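You operate a simulated robot arm through the tools that you are given. There is no shell and no other tool.

You are at the controls of a simulated robot arm. One attempt, no reset.

JOB
Tip the last of the refill bottle through the funnel into the soap jar.
Fine: funnel back in its holder, bottle back where it stood, lid on the jar. Set down upright: funnel, refill bottle.

It is judged by the outcome, as a careful person would: the job done as asked, and still so three seconds after it is handed in. It fails if anything else is knocked over, pushed out of place, dropped, spilled or broken. Lids that push on must go on centred and level and be pressed home; caps that screw on are set level and turned clockwise until they are tight.

ROBOT AND FRAMES
A 6-joint arm with a two-finger parallel gripper, fixed in place. Base frame: the origin is on the floor under the middle of its stand, x ahead of it, y to its left, z up. Readings come in mm, rad, newtons and seconds.
With the tool pointing down near the work surface it reaches from about 300 to 660 mm from the base axis. Its first joint turns from -2.007 to 2.007 rad. Payload 3.43 kg.
The tool frame sits at the grasp point between the pads (the TCP): z along the fingers, y along the line on which they close. The tips reach 34 mm beyond it. The gripper opens to 128 mm. The fingers are 24 mm wide and 12 mm thick; the gripper's body (48 by 130 mm) begins 96 mm behind the TCP.
Orientation is told as [roll, pitch, yaw] about the base's x, y, z axes, in that order, counted from this pose: with the fingers straight down and closing along the base's y, the tool's x points along the base's -x, its y along +y and its z along -z.

CONTROLS
- The arm moves only by the tool play_rows. Its argument "series" is a list of rows, each a list of 7 numbers: the shift along the base's x, y, z in m, then the turn, a rotation vector about the base's x, y, z in degrees, then the gripper command, from -1 (shut) to 1 (fully open), values between in proportion. In form: [[dx, dy, dz, rx, ry, rz, grip], ...]. A call has 1 to 20 rows; each row is the pose to reach, as a shift and turn from the pose commanded when the call began. A row lasts 0.2 s, in which the tool goes at most 50 mm and 0.15 rad; a call with a longer step from one row to the next is refused whole, and so is a gripper value outside its range. A pose out of reach is approached as far as the arm can. The call stops where the force on the tool passes 40 N (or 10 N more than at its start, if that is more) or the arm is blocked; 0.2 s more then pass. The fingers move at their own pace (about 153 mm/s each) and stop on an object; they squeeze with about 21 N. The grip force told is the motor's: it shows also when the fingers shut on nothing. Time passes only in rows, and 0.2 s behind the last, so rows that repeat a pose let the fingers close. The reply holds the time, the measured pose of the TCP, the force on the tool along the base axes, the opening and the grip force, in the units named above and with some noise, with the torque about the TCP (base axes, N m) and any sound that the robot's microphone picked up.
- Cameras (640 x 400 px; columns grow to the right, rows downward): "scene" is fixed at [219.4, -648.9, 1692.8]; the picture's right is [1.00, -0.03, 0.00], its down [-0.01, -0.41, -0.91] and it looks along [0.03, 0.91, -0.41] (base axes); focal length 321 px, centre (320, 200). "wrist" rides on the gripper at [76, -11, -160] in the tool frame; the picture's right is [0.15, 0.99, 0.00], its down [-0.88, 0.13, -0.46] and it looks along [-0.45, 0.07, 0.89] (tool axes); focal length 234 px, centre (320, 200). There is no depth. A picture from a camera that has moved, and an enlarged one, comes with that camera's place and axes in the base frame and with its lens.
- capture(camera): a new picture of that camera. The clock stands still meanwhile.
- move_column(by): slides the trunk up (or, below 0, down) by that many mm; the arm rides with it, the base frame stays. It gives what a move gives, with no picture.
- close_up(camera, box): a new picture of the part [left, top, right, bottom] of that camera's present view, enlarged. The clock stands still meanwhile.
- finish_job(): hands the job in; it is judged then, once.

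Nothing tells you positions but the pictures and the camera data. Unless the task says otherwise, let go and move clear before handing in.

The tools are called after "Emit:" as name(argument=value, ...) on one line, values as JSON. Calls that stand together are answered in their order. play_rows: Moves the arm, as the interface text tells. Its arguments: {"type":"object","properties":{"series":{"type":"array"}},"required":["series"]} The other tools are called the same way: move_column (by) moves the trunk up or down; capture (camera) takes a picture; close_up (camera, box) takes an enlarged picture of a part of a camera's view; finish_job () hands the job in.

At the start:

```text
clock: 0.0
eef_pos: [266.6, 264.8, 1287.3]
tool_rot: [0.001, 0.001, 0.001]
ft_force: [-0.5, 0.3, -0.3]
ft_torque: [0.01, -0.01, -0.01]
gripper_width: 127.9
gripper_force: 0.1
trunk travel left (down, up): [-925.0, 65.0]
```

scene: 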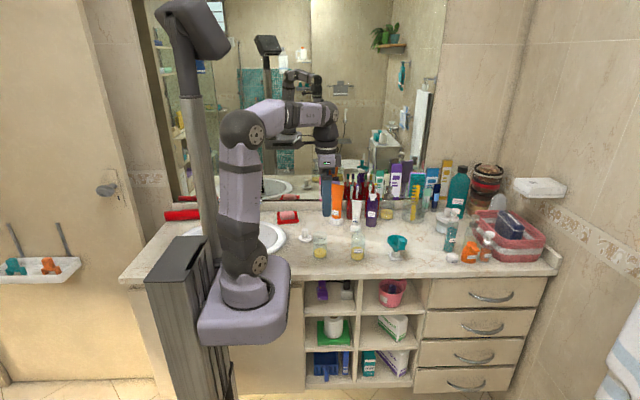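
wrist: 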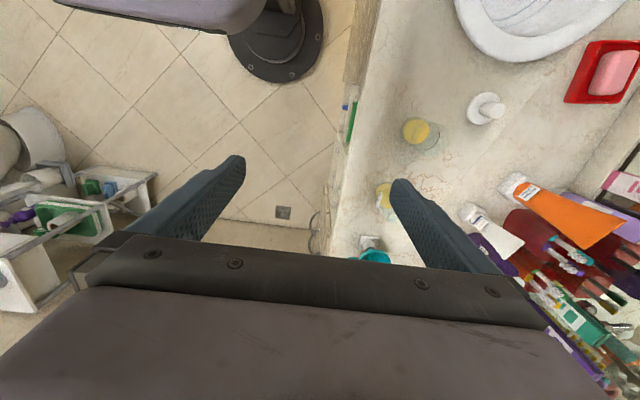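

I see a bathroom counter with a jar holding yellow soap, a bottle with yellow contents, and a teal funnel in a holder. I'll look closer before moving.

Emit:
close_up(camera="scene", box=[270, 200, 430, 300])

Emit:
close_up(camera="scene", box=[300, 225, 364, 265])

Emit:
close_up(camera="scene", box=[340, 225, 420, 275])

Emit:
close_up(camera="wrist", box=[340, 70, 540, 270])

```text
4.00 times, centred on (350, 250) of scene
camera zoom: at [219.4, -648.9, 1692.8], right [1.0, -0.03, 0.0], down [-0.01, -0.41, -0.91], along [0.03, 0.91, -0.41], focal length 1283 px, centre (200, 0)
```

zoom: 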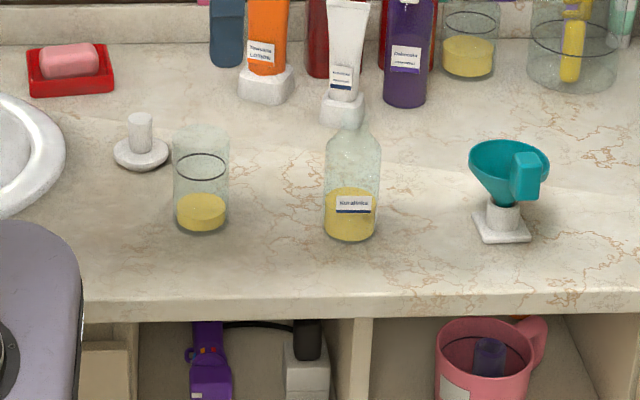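

```text
10.00 times, centred on (332, 245) of scene
camera zoom: at [219.4, -648.9, 1692.8], right [1.0, -0.03, 0.0], down [-0.01, -0.41, -0.91], along [0.03, 0.91, -0.41], focal length 3208 px, centre (200, -250)
```

zoom: 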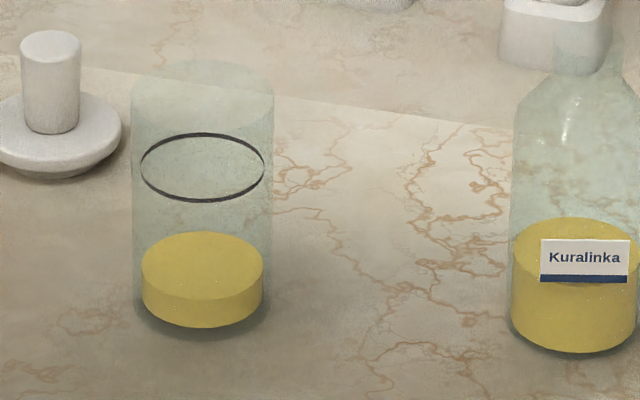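

```text
8.00 times, centred on (380, 250) of scene
camera zoom: at [219.4, -648.9, 1692.8], right [1.0, -0.03, 0.0], down [-0.01, -0.41, -0.91], along [0.03, 0.91, -0.41], focal length 2567 px, centre (-160, -200)
```

zoom: 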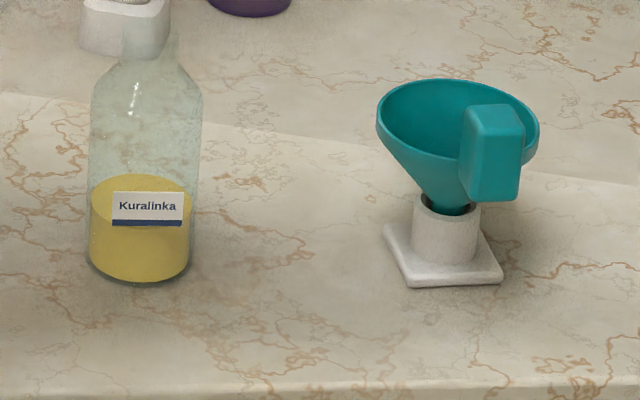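

```text
2.00 times, centred on (440, 170) of wrist
camera zoom: at [189.3, 252.7, 1446.4], right [-0.15, 0.99, 0.0], down [0.88, 0.13, 0.46], along [0.45, 0.07, -0.89], focal length 468 px, centre (80, 260)
```

zoom: 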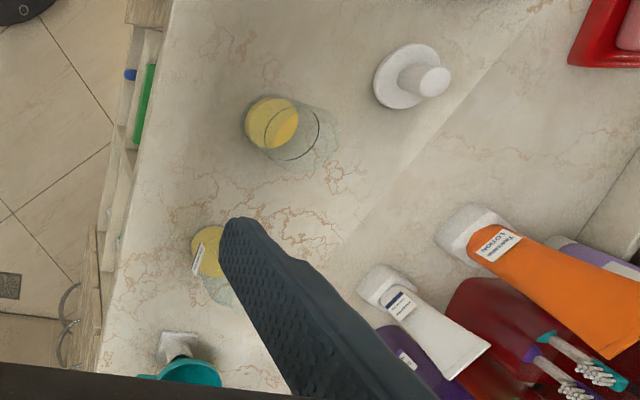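

The jar (about x 256, y 469), bottle (412, 461), funnel in its holder (570, 457) and lid left of the jar stand on a counter near z 930. I'll move the wrist camera over them for better measurements.

Emit:
play_rows(series=[[0.01, 0.03, 0, 0, 0, 0, 1], [0.02, 0.06, 0, 0, 0, 0, 1], [0.03, 0.09, 0, 0, 0, 0, 1], [0.04, 0.12, 0, 0, 0, 0, 1], [0.05, 0.15, 0, 0, 0, 0, 1], [0.07, 0.17, 0, 0, 0, 0, 1], [0.07, 0.17, 0, 0, 0, 0, 1]])

Emit:
capture(camera="wrist")

Emit:
capture(camera="scene")

```text
clock: 1.6
eef_pos: [333.4, 431.0, 1288.0]
tool_rot: [0.0, 0.001, 0.001]
ft_force: [-0.8, -0.1, -0.3]
ft_torque: [0.02, -0.02, 0.01]
gripper_width: 128.2
gripper_force: 0.1
trunk travel left (down, up): [-925.0, 65.0]
```

```text
taken
camera wrist: at [258.7, 420.1, 1447.4], right [-0.15, 0.99, 0.0], down [0.88, 0.13, 0.46], along [0.45, 0.07, -0.89], focal length 234 px, centre (320, 200)
```

wrist: 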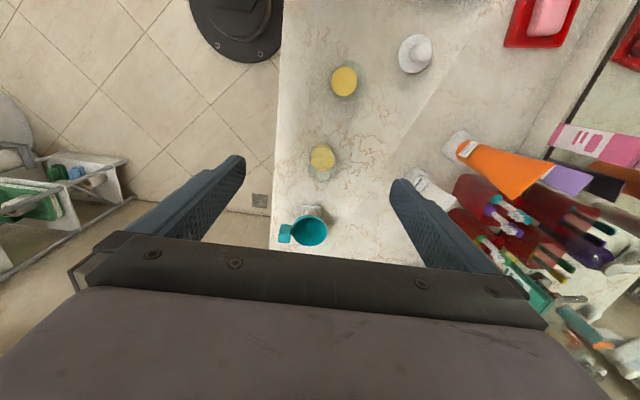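

```text
taken
```

scene: 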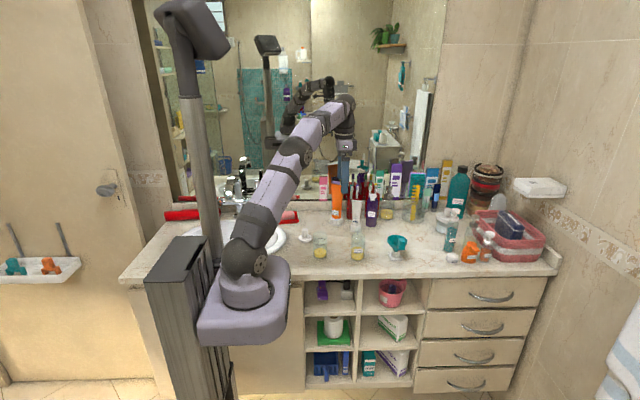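

The wrist camera now sees all four items. I'll enlarge that view to measure positions.

Emit:
close_up(camera="wrist", box=[260, 20, 450, 140])

Emit:
close_up(camera="wrist", box=[260, 130, 420, 260])

```text
3.33 times, centred on (355, 80) of wrist
camera zoom: at [258.7, 420.1, 1447.4], right [-0.15, 0.99, 0.0], down [0.88, 0.13, 0.46], along [0.45, 0.07, -0.89], focal length 781 px, centre (203, 600)
```

zoom: 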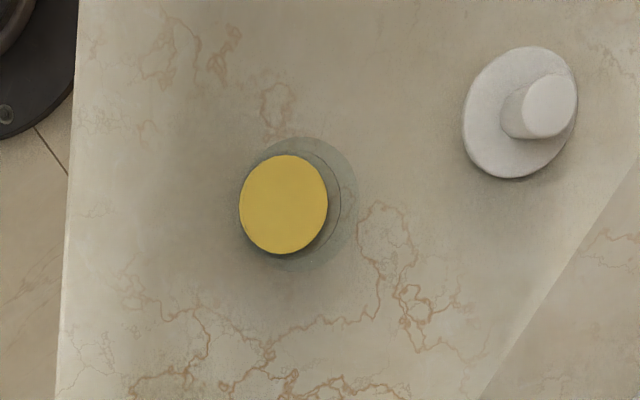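

```text
3.08 times, centred on (340, 195) of wrist
camera zoom: at [258.7, 420.1, 1447.4], right [-0.15, 0.99, 0.0], down [0.88, 0.13, 0.46], along [0.45, 0.07, -0.89], focal length 720 px, centre (258, 215)
```

zoom: 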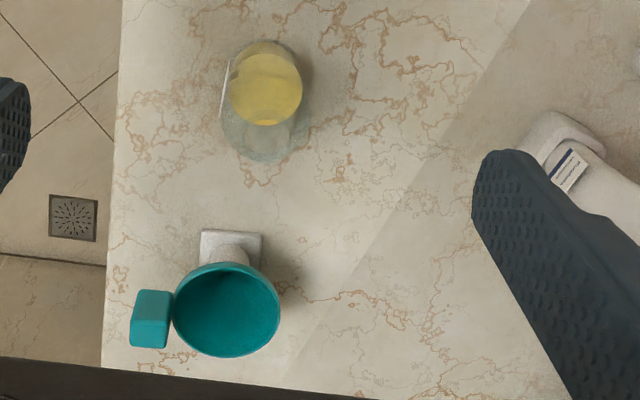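

Refining: jar near (254, 467), lid near (191, 590), bottle near (408, 452), funnel holder near (560, 442) with the handle on the −y side. I'll bring the camera closer to the funnel to see its handle.

Emit:
play_rows(series=[[0.03, 0, -0.03, 0, 0, 0, 1], [0.06, 0, -0.06, 0, 0, 0, 1], [0.09, 0, -0.09, 0, 0, 0, 1], [0.12, 0, -0.12, 0, 0, 0, 1], [0.135, 0.0, -0.145, 0, 0, 0, 1], [0.147, 0.005, -0.168, 0, 0, 0, 1], [0.147, 0.005, -0.168, 0, 0, 0, 1]])

Emit:
capture(camera="wrist")

Emit:
close_up(camera="wrist", box=[230, 140, 390, 240])

```text
clock: 3.2
eef_pos: [469.3, 425.9, 1116.0]
tool_rot: [0.002, -0.001, 0.002]
ft_force: [-0.3, 0.2, -1.1]
ft_torque: [-0.04, -0.04, 0.03]
gripper_width: 128.0
gripper_force: 0.0
out of reach, approached as far as the arm can: row 4, 5, 6, 7
trunk travel left (down, up): [-925.0, 65.0]
```

```text
taken
camera wrist: at [393.2, 414.2, 1274.7], right [-0.15, 0.99, 0.0], down [0.88, 0.13, 0.46], along [0.45, 0.07, -0.89], focal length 234 px, centre (320, 200)
```

wrist: 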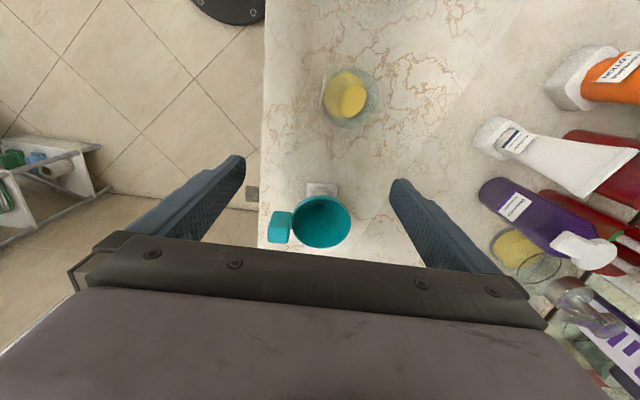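

```text
4.00 times, centred on (310, 190) of wrist
camera zoom: at [393.2, 414.2, 1274.7], right [-0.15, 0.99, 0.0], down [0.88, 0.13, 0.46], along [0.45, 0.07, -0.89], focal length 937 px, centre (360, 240)
```

zoom: 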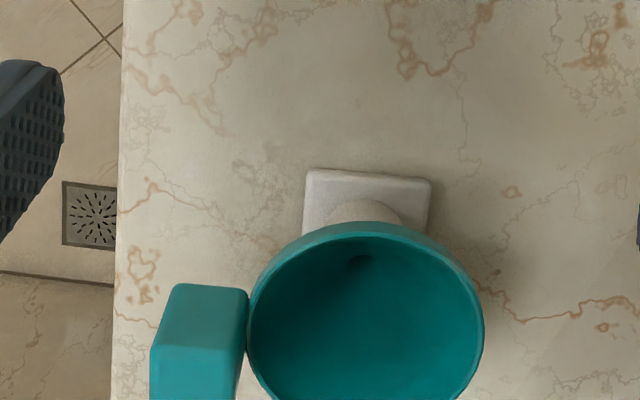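

The tool-down pose reaches only about 634 mm at this height, so the funnel needs an angled approach from the front. I'll swing the tool to point toward +y, tilted 45° down, to inspect the funnel handle from the front.

Emit:
play_rows(series=[[-0.005, -0.03, 0.01, 0, 0, 0, 1], [-0.005, -0.06, 0.02, 2.7, -2.7, 6.53, 1], [-0.005, -0.09, 0.02, 5.4, -5.4, 13.07, 1], [0.0, -0.11, 0.02, 8.1, -8.1, 19.6, 1], [0.0, -0.13, 0.02, 10.8, -10.8, 26.1, 1], [0.0, -0.15, 0.02, 13.5, -13.5, 32.7, 1], [0.0, -0.16, 0.02, 16.2, -16.2, 39.2, 1], [0.0, -0.16, 0.02, 18.9, -18.9, 45.7, 1], [0.0, -0.16, 0.02, 21.6, -21.6, 52.3, 1], [0.0, -0.16, 0.02, 24.4, -24.4, 58.8, 1], [0.0, -0.16, 0.02, 27.1, -27.1, 65.3, 1], [0.0, -0.16, 0.02, 29.8, -29.8, 71.9, 1], [0.0, -0.16, 0.02, 32.5, -32.5, 78.4, 1], [0.0, -0.16, 0.02, 35.18, -35.18, 84.93, 1], [0.0, -0.16, 0.02, 35.18, -35.18, 84.93, 1]])

Emit:
capture(camera="wrist")

Emit:
capture(camera="scene")

```text
clock: 6.4
eef_pos: [469.2, 263.1, 1135.5]
tool_rot: [-0.002, -0.787, 1.574]
ft_force: [-0.4, 0.0, 0.5]
ft_torque: [-0.01, -0.02, 0.02]
gripper_width: 128.3
gripper_force: 0.1
trunk travel left (down, up): [-925.0, 65.0]
```

```text
taken
camera wrist: at [479.9, 96.3, 1193.9], right [-0.99, -0.11, -0.11], down [-0.13, 0.3, 0.95], along [-0.07, 0.95, -0.31], focal length 234 px, centre (320, 200)
```

wrist: 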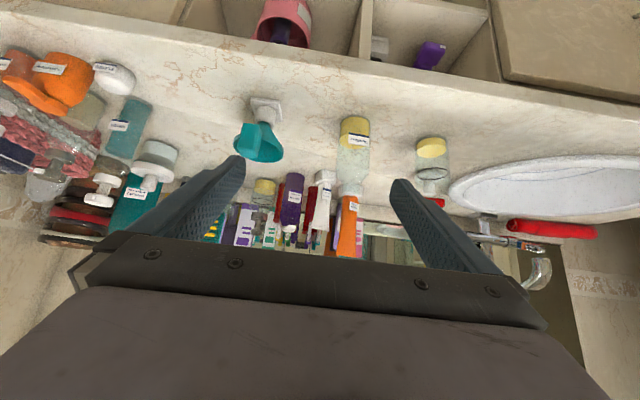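

```text
taken
```

scene: 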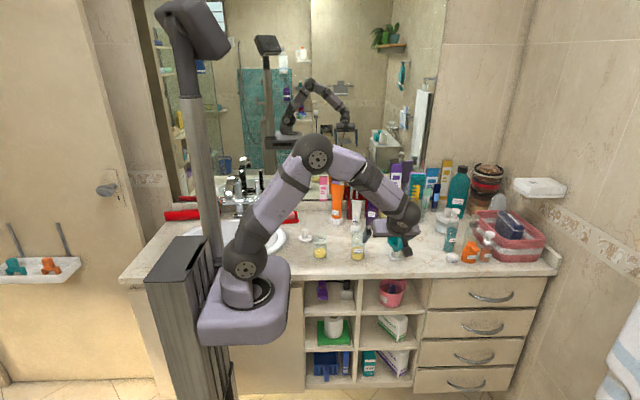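

The arm handles this orientation well, and the wrist camera (image upside down) sees the funnel, bottle and jar from the front. I'll enlarge each one.

Emit:
close_up(camera="wrist", box=[220, 80, 320, 180])

Emit:
close_up(camera="wrist", box=[320, 100, 460, 200])

Emit:
close_up(camera="scene", box=[380, 225, 420, 265])

```text
4.00 times, centred on (270, 130) of wrist
camera zoom: at [479.9, 96.3, 1193.9], right [-0.99, -0.11, -0.11], down [-0.13, 0.3, 0.95], along [-0.07, 0.95, -0.31], focal length 937 px, centre (520, 480)
```

zoom: 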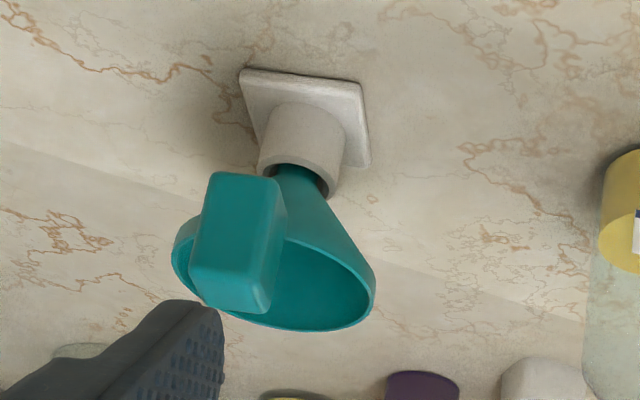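

```text
4.00 times, centred on (390, 150) of wrist
camera zoom: at [479.9, 96.3, 1193.9], right [-0.99, -0.11, -0.11], down [-0.13, 0.3, 0.95], along [-0.07, 0.95, -0.31], focal length 937 px, centre (40, 400)
```

zoom: 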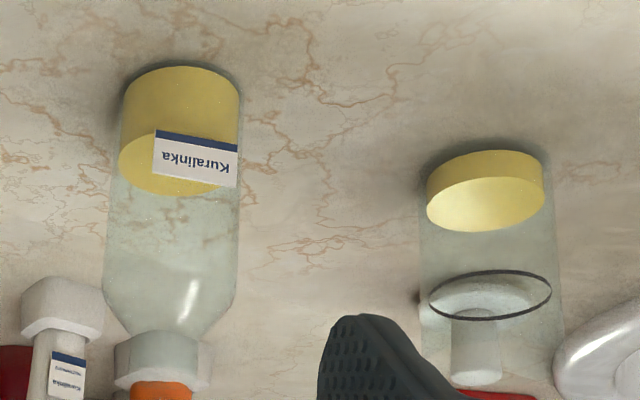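

```text
10.00 times, centred on (400, 245) of scene
camera zoom: at [219.4, -648.9, 1692.8], right [1.0, -0.03, 0.0], down [-0.01, -0.41, -0.91], along [0.03, 0.91, -0.41], focal length 3208 px, centre (-480, -250)
```

zoom: 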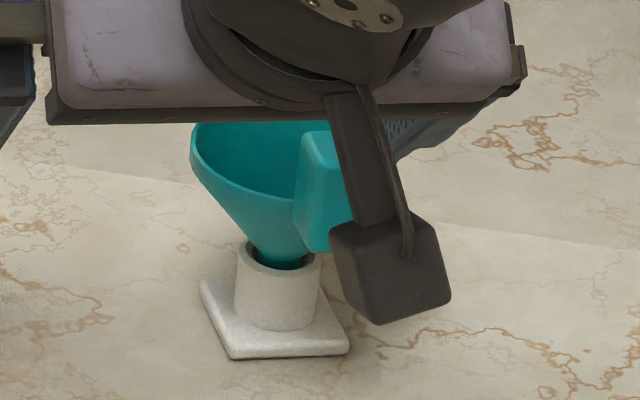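

The funnel handle is an upright block about 24 × 26 × 46 mm, centred near (561, 389, 1031) on the −y side of the funnel. I'll line up in front of it, tool tilted 20° below horizontal, gripper half open.

Emit:
play_rows(series=[[0.012, 0.0, -0.005, 3, 0, 0, 0.2], [0.025, 0.005, -0.015, 7, 0, 0, 0.0], [0.04, 0.01, -0.03, 12, 0, 0, 0.0], [0.055, 0.02, -0.045, 17, 0, 0, 0.0], [0.07, 0.03, -0.06, 22, 0, 0, 0.0], [0.083, 0.045, -0.075, 25, 0, 0, 0.0], [0.092, 0.055, -0.09, 25, 0, 0, 0.0], [0.092, 0.067, -0.095, 25, 0, 0, 0.0], [0.092, 0.067, -0.095, 25, 0, 0, 0.0]])

Emit:
capture(camera="wrist")

Emit:
close_up(camera="scene", box=[340, 205, 460, 280])

```text
clock: 8.4
eef_pos: [560.9, 330.3, 1038.5]
tool_rot: [-0.002, -1.221, 1.574]
ft_force: [-0.1, -0.1, 0.4]
ft_torque: [0.01, -0.03, 0.01]
gripper_width: 64.0
gripper_force: 0.1
trunk travel left (down, up): [-925.0, 65.0]
```

```text
taken
camera wrist: at [571.8, 154.9, 1021.9], right [-0.99, -0.05, -0.14], down [-0.13, -0.13, 0.98], along [-0.07, 0.99, 0.12], focal length 234 px, centre (320, 200)
```

wrist: 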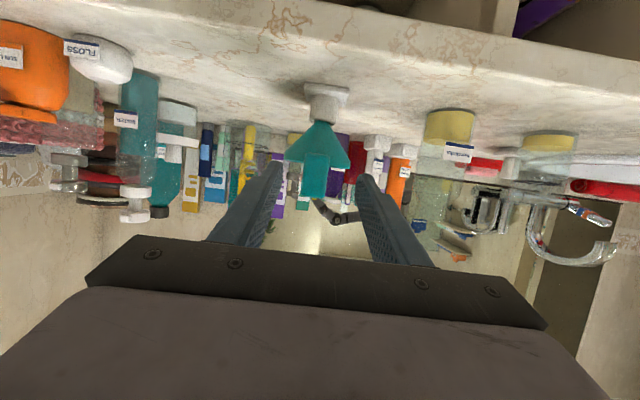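

```text
5.33 times, centred on (400, 242) of scene
camera zoom: at [219.4, -648.9, 1692.8], right [1.0, -0.03, 0.0], down [-0.01, -0.41, -0.91], along [0.03, 0.91, -0.41], focal length 1711 px, centre (-107, -27)
```

zoom: 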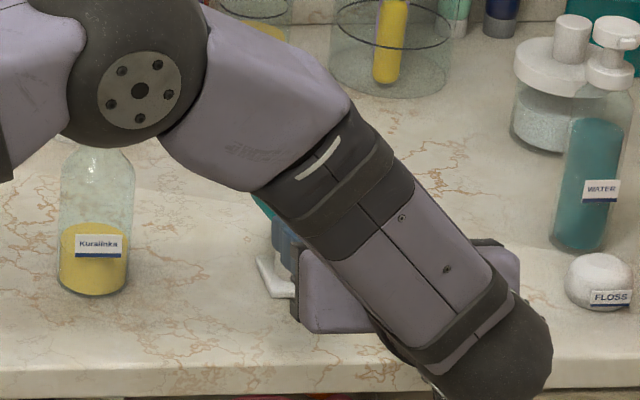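

The gripper is lined up in front of the funnel with the fingers either side of the handle. I'll check the alignment up close.

Emit:
close_up(camera="wrist", box=[240, 80, 400, 220])

Emit:
close_up(camera="wrist", box=[380, 80, 600, 220])

```text
2.86 times, centred on (320, 150) of wrist
camera zoom: at [571.8, 154.9, 1021.9], right [-0.99, -0.05, -0.14], down [-0.13, -0.13, 0.98], along [-0.07, 0.99, 0.12], focal length 669 px, centre (320, 343)
```

zoom: 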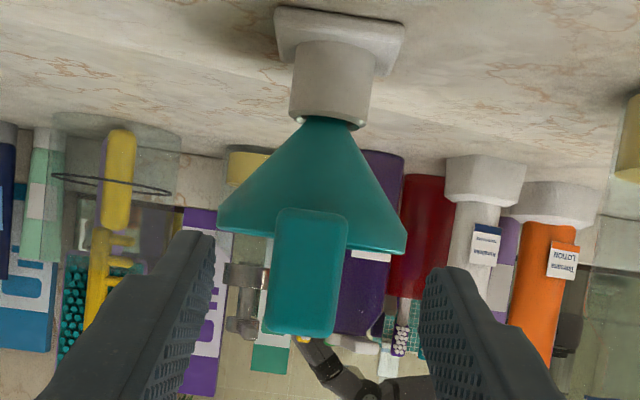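

```text
2.86 times, centred on (490, 150) of wrist
camera zoom: at [571.8, 154.9, 1021.9], right [-0.99, -0.05, -0.14], down [-0.13, -0.13, 0.98], along [-0.07, 0.99, 0.12], focal length 669 px, centre (-166, 343)
```

zoom: 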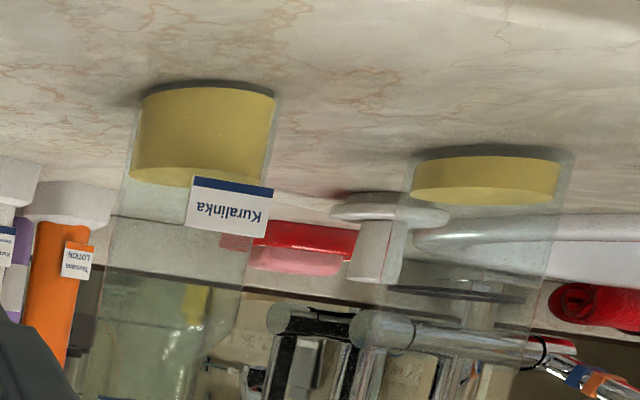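

The handle centre sits at about x 563, z 1027, and the fingers straddle it. I'll advance slowly to put the pads around it, without closing yet.

Emit:
play_rows(series=[[0.002, 0.015, -0.001, 0, 0, 0, 0.0], [0.002, 0.03, -0.002, 0, 0, 0, 0.0], [0.002, 0.042, -0.002, 0, 0, 0, 0.0], [0.002, 0.052, -0.002, 0, 0, 0, 0.0], [0.002, 0.052, -0.002, 0, 0, 0, 0.0]])

Emit:
capture(camera="wrist")

Emit:
close_up(camera="wrist", box=[240, 80, 400, 220])

```text
clock: 9.6
eef_pos: [561.7, 382.5, 1038.7]
tool_rot: [0.0, -1.221, 1.574]
ft_force: [1.0, 0.3, 0.2]
ft_torque: [-0.04, -0.01, -0.01]
gripper_width: 63.9
gripper_force: 0.2
trunk travel left (down, up): [-925.0, 65.0]
```

```text
taken
camera wrist: at [572.8, 206.6, 1021.3], right [-0.99, -0.05, -0.14], down [-0.13, -0.13, 0.98], along [-0.07, 0.99, 0.12], focal length 234 px, centre (320, 200)
```

wrist: 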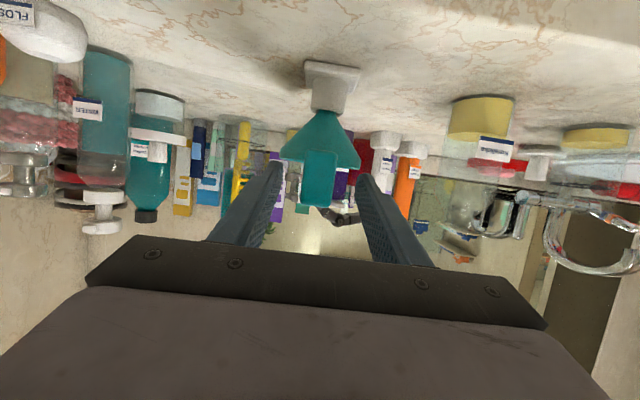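

```text
2.86 times, centred on (320, 150) of wrist
camera zoom: at [572.8, 206.6, 1021.3], right [-0.99, -0.05, -0.14], down [-0.13, -0.13, 0.98], along [-0.07, 0.99, 0.12], focal length 669 px, centre (320, 343)
```

zoom: 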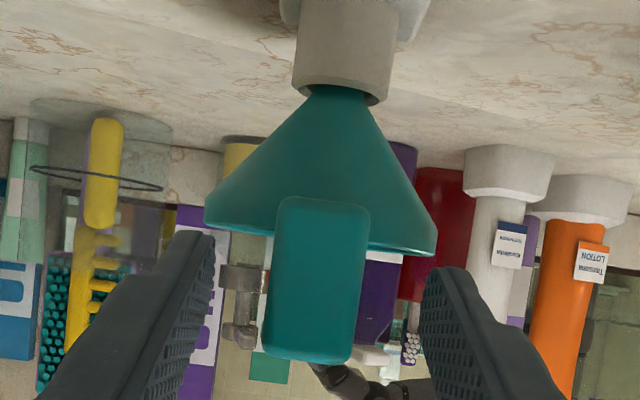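

The handle is centred between the fingers with clearance above the funnel rim. I'll close on it in stages.

Emit:
play_rows(series=[[0, 0, 0, 0, 0, 0, -0.3], [0, 0, 0, 0, 0, 0, -0.45], [0, 0, 0, 0, 0, 0, -0.55], [0, 0, 0, 0, 0, 0, -0.65], [0, 0, 0, 0, 0, 0, -1], [0, 0, 0, 0, 0, 0, -1], [0, 0, 0, 0, 0, 0, -1]])

Emit:
close_up(camera="wrist", box=[240, 80, 400, 220])

```text
clock: 11.2
eef_pos: [560.9, 382.2, 1038.5]
tool_rot: [-0.001, -1.222, 1.571]
ft_force: [0.4, -0.2, 0.1]
ft_torque: [-0.01, 0.0, -0.01]
gripper_width: 23.3
gripper_force: 21.3
trunk travel left (down, up): [-925.0, 65.0]
```

```text
2.86 times, centred on (320, 150) of wrist
camera zoom: at [572.9, 206.5, 1021.3], right [-0.99, -0.05, -0.14], down [-0.13, -0.13, 0.98], along [-0.07, 0.99, 0.12], focal length 669 px, centre (320, 343)
```

zoom: 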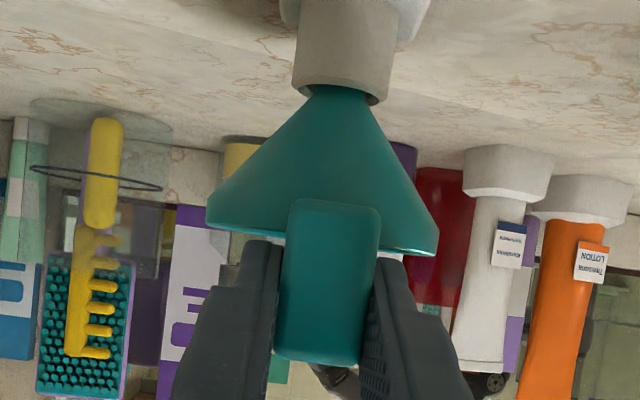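

The handle is held at 23.3 mm width. I'll lift the funnel straight up out of its holder and check how long the spout is.

Emit:
play_rows(series=[[0, 0, 0.008, 0, 0, 0, -1], [0, 0, 0.018, 0, 0, 0, -1], [0, 0, 0.03, 0, 0, 0, -1], [0, 0, 0.045, 0, 0, 0, -1], [0, 0, 0.06, 0, 0, 0, -1], [0, 0, 0.06, 0, 0, 0, -1]])

Emit:
capture(camera="wrist")

Emit:
close_up(camera="wrist", box=[240, 40, 400, 180])

Emit:
close_up(camera="scene", box=[320, 200, 440, 275])

```text
clock: 12.6
eef_pos: [563.8, 382.7, 1096.6]
tool_rot: [0.0, -1.222, 1.573]
ft_force: [-0.3, -0.4, -0.8]
ft_torque: [-0.02, -0.01, 0.0]
gripper_width: 23.5
gripper_force: 21.3
trunk travel left (down, up): [-925.0, 65.0]
```

```text
taken
camera wrist: at [575.0, 205.8, 1080.8], right [-0.99, -0.05, -0.14], down [-0.13, -0.13, 0.98], along [-0.07, 0.99, 0.12], focal length 234 px, centre (320, 200)
```

wrist: 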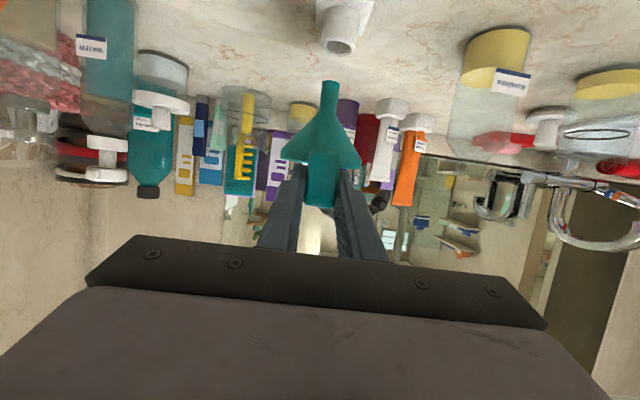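

```text
2.86 times, centred on (320, 110) of wrist
camera zoom: at [575.0, 205.8, 1080.8], right [-0.99, -0.05, -0.14], down [-0.13, -0.13, 0.98], along [-0.07, 0.99, 0.12], focal length 669 px, centre (320, 457)
```

zoom: 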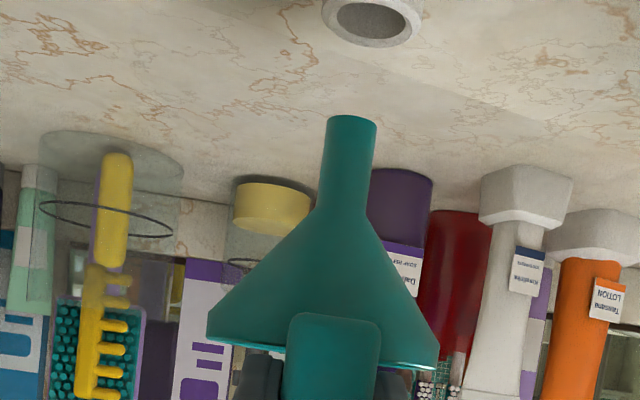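

```text
5.33 times, centred on (380, 238) of scene
camera zoom: at [219.4, -648.9, 1692.8], right [1.0, -0.03, 0.0], down [-0.01, -0.41, -0.91], along [0.03, 0.91, -0.41], focal length 1711 px, centre (0, 0)
```

zoom: 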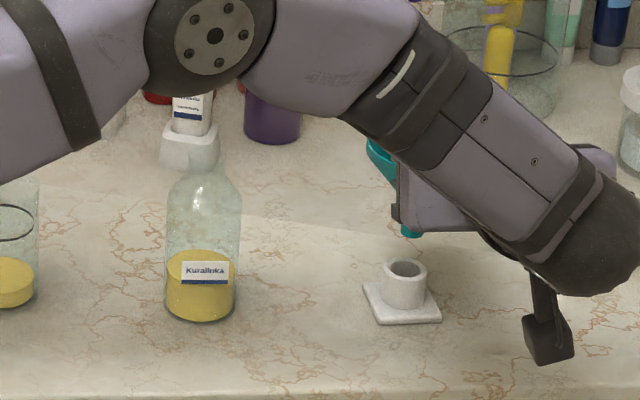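

The funnel is clear of the holder; its spout tip hangs about 103 mm below the TCP height and the funnel axis about 60 mm ahead. I'll raise it, pull back, and carry it across in front of the bottle toward the jar.

Emit:
play_rows(series=[[0, -0.005, 0.03, 0, 0, 0, -1], [0, -0.02, 0.06, 0, 0, 0, -1], [-0.005, -0.04, 0.08, 0, 0, 0, -1], [-0.025, -0.052, 0.085, 0, 0, 0, -1], [-0.06, -0.055, 0.085, 0, 0, 0, -1], [-0.095, -0.055, 0.085, 0, 0, 0, -1], [-0.13, -0.055, 0.085, 0, 0, 0, -1], [-0.165, -0.055, 0.085, 0, 0, 0, -1], [-0.2, -0.055, 0.085, 0, 0, 0, -1], [-0.235, -0.055, 0.085, 0, 0, 0, -1], [-0.265, -0.055, 0.085, 0, 0, 0, -1], [-0.29, -0.055, 0.085, 0, 0, 0, -1], [-0.307, -0.055, 0.085, 0, 0, 0, -1], [-0.311, -0.055, 0.085, 0, 0, 0, -1], [-0.311, -0.055, 0.085, 0, 0, 0, -1]])

Emit:
capture(camera="wrist")

Emit:
capture(camera="scene")

```text
clock: 15.8
eef_pos: [274.9, 334.8, 1185.6]
tool_rot: [0.001, -1.221, 1.572]
ft_force: [0.3, 0.1, -1.0]
ft_torque: [-0.01, -0.04, 0.01]
gripper_width: 23.4
gripper_force: 21.1
out of reach, approached as far as the arm can: row 12, 13, 14, 15
trunk travel left (down, up): [-925.0, 65.0]
```

```text
taken
camera wrist: at [286.6, 158.7, 1169.4], right [-0.99, -0.05, -0.14], down [-0.13, -0.13, 0.98], along [-0.07, 0.99, 0.12], focal length 234 px, centre (320, 200)
```

wrist: 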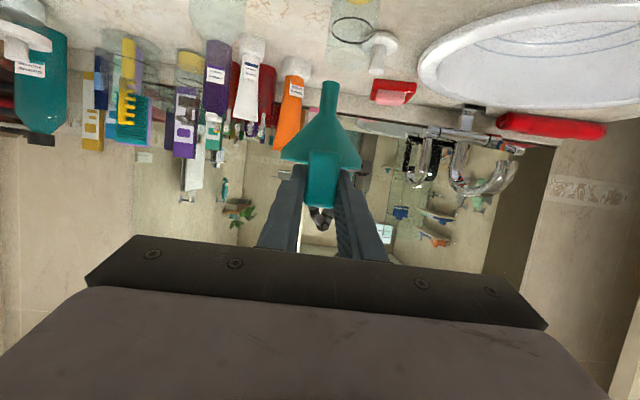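

```text
taken
```

scene: 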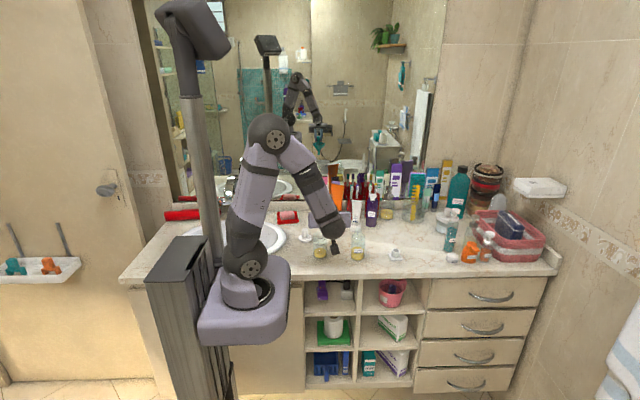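

The arm hit its inner reach limit short of x = 252, but moving forward in y frees it. I'll move forward above the jar, spout still well above the rim.

Emit:
play_rows(series=[[0, 0.02, 0, 0, 0, 0, -1], [0, 0.04, 0, 0, 0, 0, -1], [-0.005, 0.055, 0, 0, 0, 0, -1], [-0.012, 0.065, 0, 0, 0, 0, -1], [-0.02, 0.073, 0, 0, 0, 0, -1], [-0.022, 0.073, 0, 0, 0, 0, -1], [-0.022, 0.073, 0, 0, 0, 0, -1]])

Emit:
capture(camera="wrist")

Emit:
close_up(camera="scene", box=[280, 190, 400, 265])

```text
clock: 17.4
eef_pos: [252.5, 406.7, 1186.5]
tool_rot: [-0.003, -1.224, 1.574]
ft_force: [0.8, -0.3, 0.2]
ft_torque: [-0.06, -0.01, 0.01]
gripper_width: 23.3
gripper_force: 21.4
trunk travel left (down, up): [-925.0, 65.0]
```

```text
taken
camera wrist: at [263.4, 230.8, 1169.9], right [-0.99, -0.05, -0.14], down [-0.13, -0.13, 0.98], along [-0.07, 0.99, 0.12], focal length 234 px, centre (320, 200)
```

wrist: 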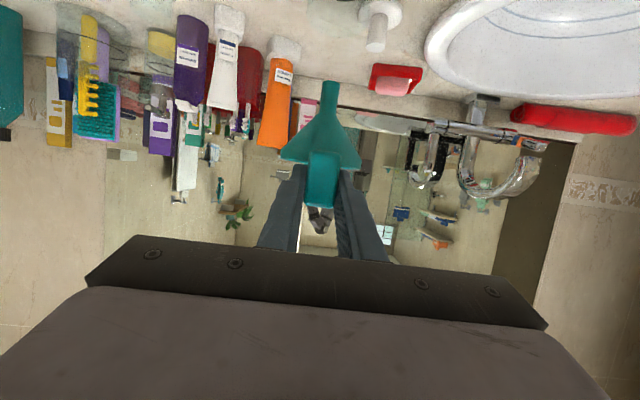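

```text
5.33 times, centred on (340, 228) of scene
camera zoom: at [219.4, -648.9, 1692.8], right [1.0, -0.03, 0.0], down [-0.01, -0.41, -0.91], along [0.03, 0.91, -0.41], focal length 1711 px, centre (213, 53)
```

zoom: 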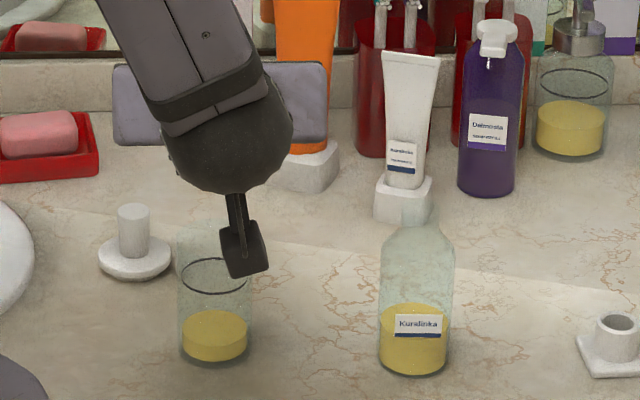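

The funnel is over the jar at height. I'll lower until the spout tip is just above the jar rim so the wrist camera can see both.

Emit:
play_rows(series=[[0, 0, -0.012, 0, 0, 0, -1], [0, 0, -0.024, 0, 0, 0, -1], [0, 0, -0.033, 0, 0, 0, -1], [0, 0, -0.033, 0, 0, 0, -1]])

Emit:
close_up(camera="wrist", box=[220, 0, 420, 125])

Emit:
close_up(camera="scene", box=[290, 210, 370, 260])

```text
clock: 18.4
eef_pos: [253.9, 407.0, 1152.9]
tool_rot: [-0.004, -1.222, 1.577]
ft_force: [-0.4, 0.3, -0.2]
ft_torque: [-0.04, 0.0, 0.01]
gripper_width: 23.3
gripper_force: 21.6
trunk travel left (down, up): [-925.0, 65.0]
```

```text
3.20 times, centred on (320, 62) of wrist
camera zoom: at [264.3, 231.0, 1136.0], right [-0.99, -0.05, -0.14], down [-0.13, -0.13, 0.98], along [-0.07, 0.99, 0.12], focal length 749 px, centre (320, 640)
```

zoom: 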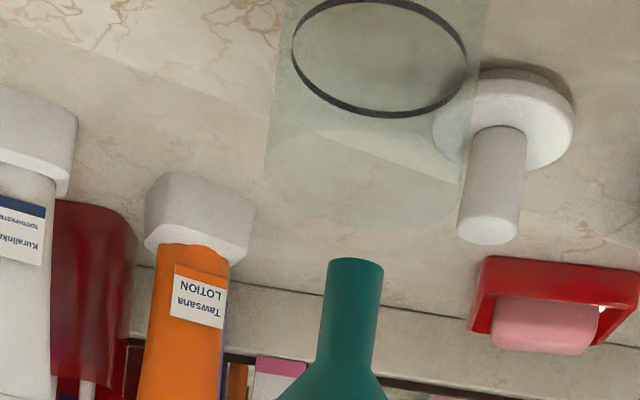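

```text
8.00 times, centred on (330, 235) of scene
camera zoom: at [219.4, -648.9, 1692.8], right [1.0, -0.03, 0.0], down [-0.01, -0.41, -0.91], along [0.03, 0.91, -0.41], focal length 2567 px, centre (240, -80)
```

zoom: 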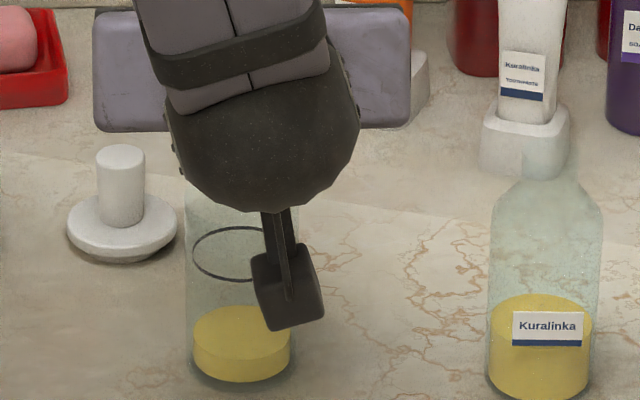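

The spout is centred over the jar mouth (jar axis about (254, 468), rim z about 1028). I'll lower the spout into the jar, stopping just before the cone should touch.

Emit:
play_rows(series=[[0.001, 0, -0.01, 0, 0, 0, -1], [0.001, 0, -0.02, 0, 0, 0, -1], [0.001, 0, -0.03, 0, 0, 0, -1], [0.001, 0, -0.04, 0, 0, 0, -1], [0.001, 0, -0.05, 0, 0, 0, -1], [0.001, 0, -0.058, 0, 0, 0, -1], [0.001, 0, -0.058, 0, 0, 0, -1]])

Emit:
close_up(camera="wrist", box=[220, 50, 420, 175])

Emit:
close_up(camera="scene", box=[290, 210, 370, 260])

```text
clock: 20.0
eef_pos: [258.5, 410.4, 1098.5]
tool_rot: [0.01, -1.218, 1.563]
ft_force: [-0.3, 0.5, -0.3]
ft_torque: [-0.04, -0.03, -0.01]
gripper_width: 23.2
gripper_force: 21.2
out of reach, approached as far as the arm can: row 6, 7
trunk travel left (down, up): [-925.0, 65.0]
```

```text
3.20 times, centred on (320, 112) of wrist
camera zoom: at [269.2, 234.4, 1083.3], right [-0.99, -0.05, -0.13], down [-0.13, -0.12, 0.98], along [-0.07, 0.99, 0.12], focal length 749 px, centre (320, 480)
```

zoom: 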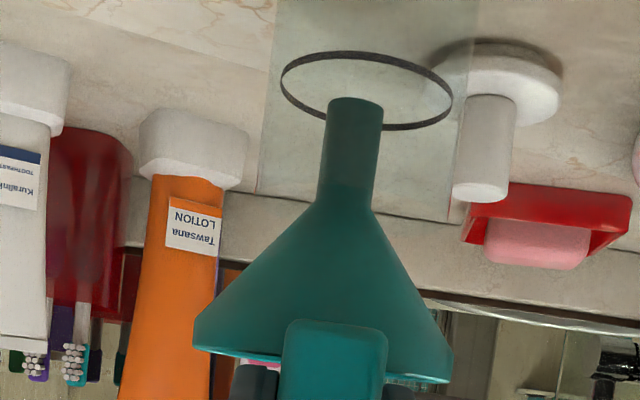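

```text
8.00 times, centred on (330, 235) of scene
camera zoom: at [219.4, -648.9, 1692.8], right [1.0, -0.03, 0.0], down [-0.01, -0.41, -0.91], along [0.03, 0.91, -0.41], focal length 2567 px, centre (240, -80)
```

zoom: 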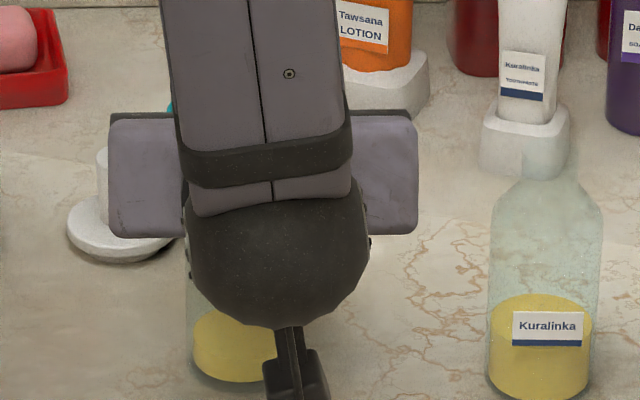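

The arm hit an inner reach limit with the cone still about 18 mm above seating. I'll raise it again and lower the trunk instead, so the arm works higher relative to its shoulder.

Emit:
play_rows(series=[[0, 0, 0.015, 0, 0, 0, -1], [0, 0, 0.03, 0, 0, 0, -1], [0, 0, 0.05, 0, 0, 0, -1], [0, 0, 0.07, 0, 0, 0, -1], [0, 0, 0.085, 0, 0, 0, -1], [0, 0, 0.085, 0, 0, 0, -1]])

```text
clock: 21.4
eef_pos: [257.3, 411.3, 1185.3]
tool_rot: [-0.001, -1.221, 1.574]
ft_force: [-0.1, -0.2, 0.2]
ft_torque: [-0.04, 0.0, -0.01]
gripper_width: 23.5
gripper_force: 20.8
trunk travel left (down, up): [-925.0, 65.0]
```

Orientation is restored. I'll correct x and y slightly, then lower the trunk by 50 mm and recheck alignment.

Emit:
play_rows(series=[[-0.0023, -0.004, 0, 0, 0, 0, -1], [-0.0023, -0.004, 0, 0, 0, 0, -1], [-0.0023, -0.004, 0, 0, 0, 0, -1]])

Emit:
move_column(by=-45)

Emit:
close_up(camera="wrist", box=[220, 0, 420, 125])

Emit:
capture(camera="scene")

```text
clock: 22.2
eef_pos: [255.4, 406.5, 1183.9]
tool_rot: [-0.005, -1.222, 1.574]
ft_force: [0.7, 0.0, -1.2]
ft_torque: [-0.02, 0.0, 0.03]
gripper_width: 23.7
gripper_force: 20.8
trunk travel left (down, up): [-925.0, 65.0]
```

```text
clock: 23.1
eef_pos: [255.0, 407.0, 1139.8]
tool_rot: [-0.003, -1.223, 1.574]
ft_force: [0.0, -0.9, -0.1]
ft_torque: [-0.03, -0.03, -0.04]
gripper_width: 23.1
gripper_force: 20.8
trunk travel left (down, up): [-880.0, 110.0]
```

```text
3.20 times, centred on (320, 62) of wrist
camera zoom: at [266.2, 230.8, 1123.0], right [-0.99, -0.05, -0.14], down [-0.13, -0.13, 0.98], along [-0.07, 0.99, 0.12], focal length 749 px, centre (320, 640)
```

zoom: 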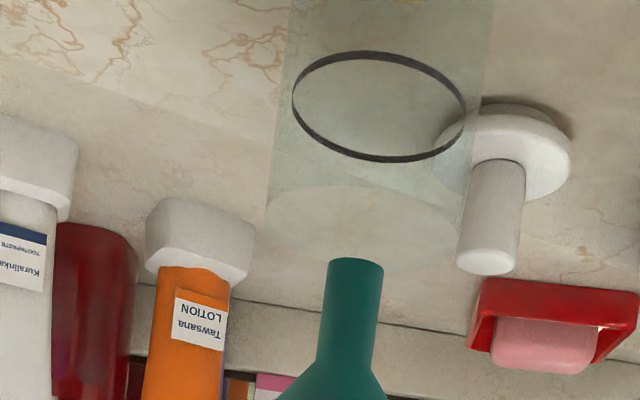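

```text
taken
```

scene: 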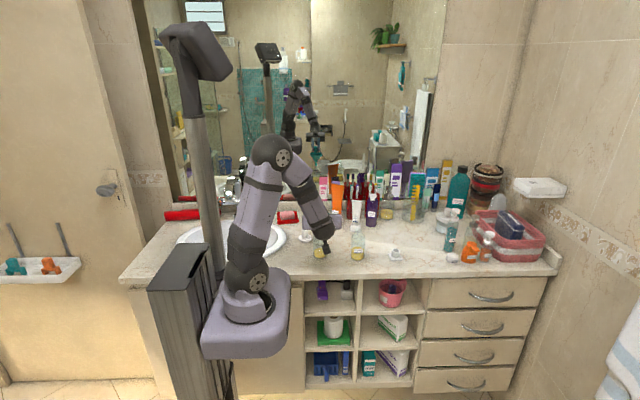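

The spout is well centred over the jar mouth (within about 2 mm). I'll lower with the arm to just above seating.

Emit:
play_rows(series=[[0, 0, -0.01, 0, 0, 0, -1], [0, 0, -0.02, 0, 0, 0, -1], [0, 0, -0.03, 0, 0, 0, -1], [0, 0, -0.04, 0, 0, 0, -1], [0, 0, -0.046, 0, 0, 0, -1], [0, 0, -0.05, 0, 0, 0, -1], [0, 0, -0.05, 0, 0, 0, -1]])

Emit:
close_up(camera="wrist", box=[220, 50, 420, 175])

```text
clock: 24.7
eef_pos: [255.2, 406.2, 1091.2]
tool_rot: [-0.002, -1.222, 1.575]
ft_force: [0.4, -0.4, -0.5]
ft_torque: [-0.04, -0.02, -0.02]
gripper_width: 23.4
gripper_force: 21.0
trunk travel left (down, up): [-880.0, 110.0]
```

```text
3.20 times, centred on (320, 112) of wrist
camera zoom: at [266.3, 230.4, 1073.3], right [-0.99, -0.05, -0.14], down [-0.13, -0.13, 0.98], along [-0.07, 0.99, 0.12], focal length 749 px, centre (320, 480)
```

zoom: 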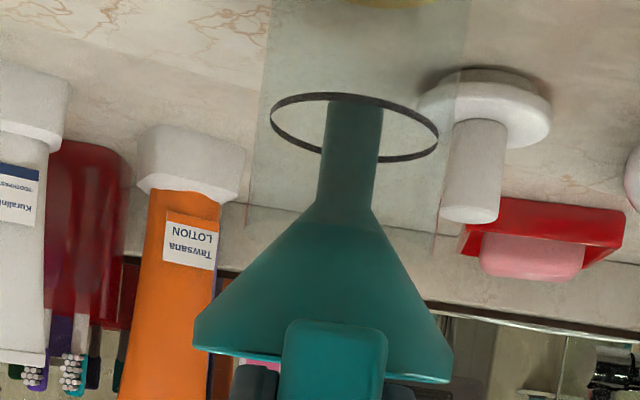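

Alignment looks good; the cone needs roughly 12–15 mm more to seat. I'll lower slowly and watch the vertical force.

Emit:
play_rows(series=[[0, 0, -0.003, 0, 0, 0, -1], [0, 0, -0.006, 0, 0, 0, -1], [0, 0, -0.008, 0, 0, 0, -1], [0, 0, -0.01, 0, 0, 0, -1], [0, 0, -0.01, 0, 0, 0, -1]])

Emit:
close_up(camera="wrist", box=[220, 50, 420, 175])

```text
clock: 25.9
eef_pos: [254.8, 406.9, 1081.6]
tool_rot: [-0.007, -1.225, 1.578]
ft_force: [-2.0, 2.0, 7.1]
ft_torque: [0.44, 0.06, 0.03]
gripper_width: 23.3
gripper_force: 20.3
trunk travel left (down, up): [-880.0, 110.0]
```

```text
3.20 times, centred on (320, 112) of wrist
camera zoom: at [266.7, 230.3, 1063.8], right [-0.99, -0.05, -0.14], down [-0.13, -0.13, 0.98], along [-0.07, 0.99, 0.12], focal length 749 px, centre (320, 480)
```

zoom: 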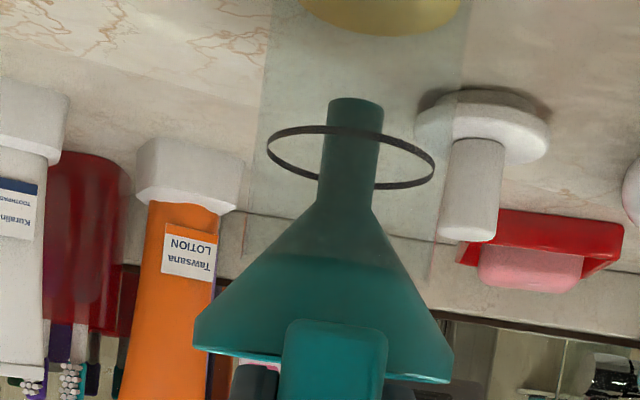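

The cone has touched the rim (7 N up), with a small sideways force suggesting a 1 mm offset. I'll nudge it and ease off a little.

Emit:
play_rows(series=[[-0.0005, 0.0005, 0.0005, 0, 0, 0, -1], [-0.001, 0.001, 0.0008, 0, 0, 0, -1], [-0.001, 0.001, 0.0008, 0, 0, 0, -1]])

```text
clock: 26.7
eef_pos: [254.9, 407.2, 1081.2]
tool_rot: [-0.003, -1.224, 1.574]
ft_force: [2.1, -2.1, 8.8]
ft_torque: [0.42, -0.11, -0.11]
gripper_width: 23.5
gripper_force: 20.8
trunk travel left (down, up): [-880.0, 110.0]
```

The sideways force flipped sign, so the centre is halfway. I'll set that and ease up another millimetre, then release.

Emit:
play_rows(series=[[0.0005, -0.0005, 0.0005, 0, 0, 0, -1], [0.0005, -0.0005, 0.001, 0, 0, 0, -1], [0.0005, -0.0005, 0.001, 0, 0, 0, -1]])

```text
clock: 27.5
eef_pos: [254.7, 406.0, 1082.0]
tool_rot: [-0.001, -1.222, 1.574]
ft_force: [1.4, 0.5, 5.0]
ft_torque: [0.35, 0.0, -0.07]
gripper_width: 23.5
gripper_force: 21.1
trunk travel left (down, up): [-880.0, 110.0]
```

Contact is gentle and centred now. I'll open the fingers gradually to release the funnel on the jar.

Emit:
play_rows(series=[[0, 0, 0, 0, 0, 0, -0.6], [0, 0, 0, 0, 0, 0, -0.5], [0, 0, 0, 0, 0, 0, -0.4], [0, 0, 0, 0, 0, 0, -0.25], [0, 0, 0, 0, 0, 0, -0.1], [0, 0, 0, 0, 0, 0, -0.1]])

Emit:
close_up(camera="wrist", box=[220, 50, 420, 175])

```text
clock: 28.9
eef_pos: [255.0, 406.5, 1081.3]
tool_rot: [-0.001, -1.223, 1.573]
ft_force: [0.3, 0.5, 0.5]
ft_torque: [-0.01, 0.01, -0.01]
gripper_width: 57.7
gripper_force: 0.2
trunk travel left (down, up): [-880.0, 110.0]
```

```text
3.20 times, centred on (320, 112) of wrist
camera zoom: at [265.8, 230.4, 1064.7], right [-0.99, -0.05, -0.14], down [-0.13, -0.13, 0.98], along [-0.07, 0.99, 0.12], focal length 749 px, centre (320, 480)
```

zoom: 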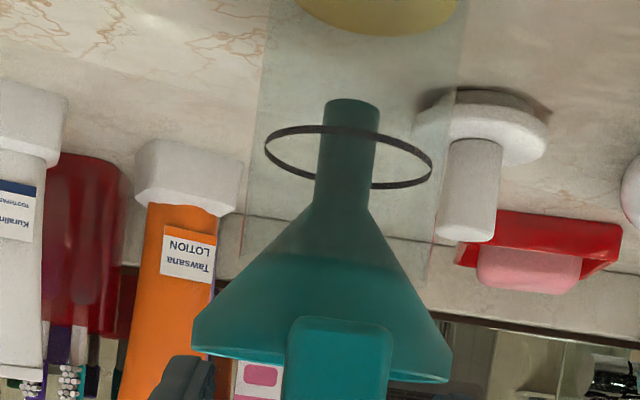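

The funnel rests upright on the jar. I'll lift the open fingers straight up off the handle and then look again.

Emit:
play_rows(series=[[0, -0.003, 0.01, 0, 0, 0, -0.1], [0, -0.006, 0.025, 0, 0, 0, -0.1], [0, -0.008, 0.045, 0, 0, 0, -0.1], [0, -0.01, 0.07, 0, 0, 0, -0.1], [0.01, -0.01, 0.1, 0, 0, 0, -0.1], [0.03, -0.01, 0.125, 0, 0, 0, 0.0], [0.05, -0.01, 0.14, 0, 0, 0, 0.0], [0.05, -0.01, 0.14, 0, 0, 0, 0.0]])

Emit:
capture(camera="wrist")

Emit:
capture(camera="scene")

```text
clock: 30.7
eef_pos: [304.7, 396.4, 1222.1]
tool_rot: [0.0, -1.222, 1.571]
ft_force: [-0.1, 0.0, -0.5]
ft_torque: [-0.02, -0.01, 0.0]
gripper_width: 64.0
gripper_force: 0.1
trunk travel left (down, up): [-880.0, 110.0]
```

```text
taken
camera wrist: at [315.4, 220.7, 1203.6], right [-0.99, -0.05, -0.14], down [-0.13, -0.13, 0.98], along [-0.07, 0.99, 0.12], focal length 234 px, centre (320, 200)
```

wrist: 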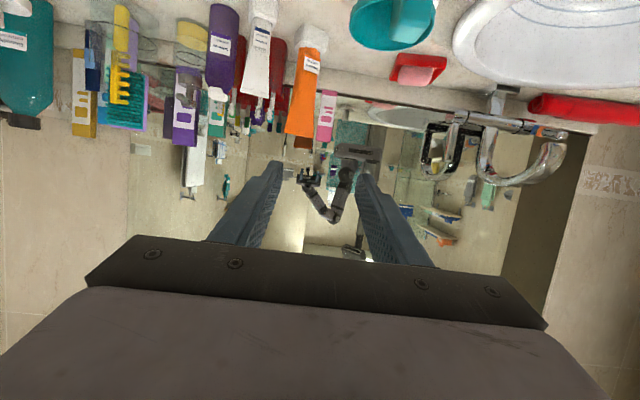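

```text
taken
```

scene: 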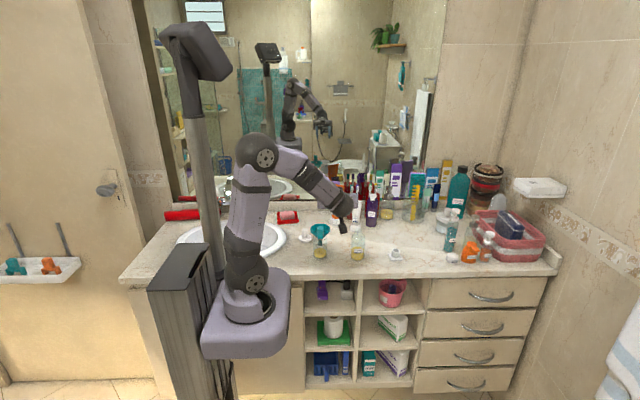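

Emit:
close_up(camera="scene", box=[290, 210, 370, 265])

Emit:
close_up(camera="scene", box=[338, 215, 382, 270])

```text
7.27 times, centred on (330, 238) of scene
camera zoom: at [219.4, -648.9, 1692.8], right [1.0, -0.03, 0.0], down [-0.01, -0.41, -0.91], along [0.03, 0.91, -0.41], focal length 2333 px, centre (247, -73)
```

zoom: 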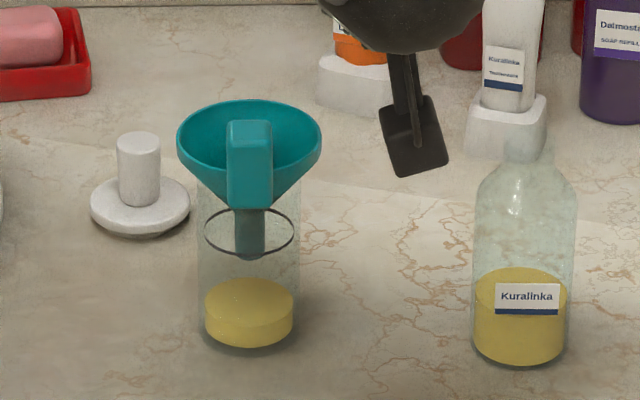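

```text
7.27 times, centred on (360, 242) of scene
camera zoom: at [219.4, -648.9, 1692.8], right [1.0, -0.03, 0.0], down [-0.01, -0.41, -0.91], along [0.03, 0.91, -0.41], focal length 2333 px, centre (29, -109)
```

zoom: 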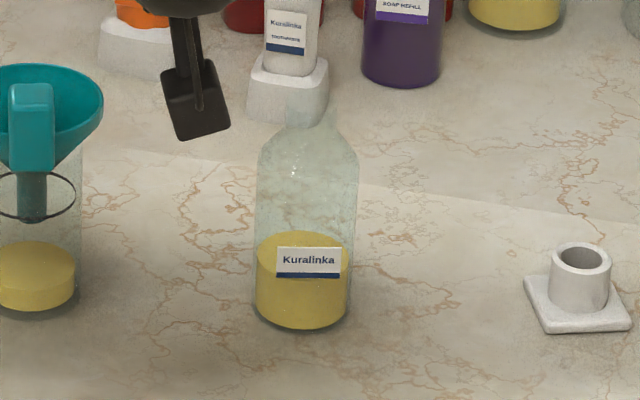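

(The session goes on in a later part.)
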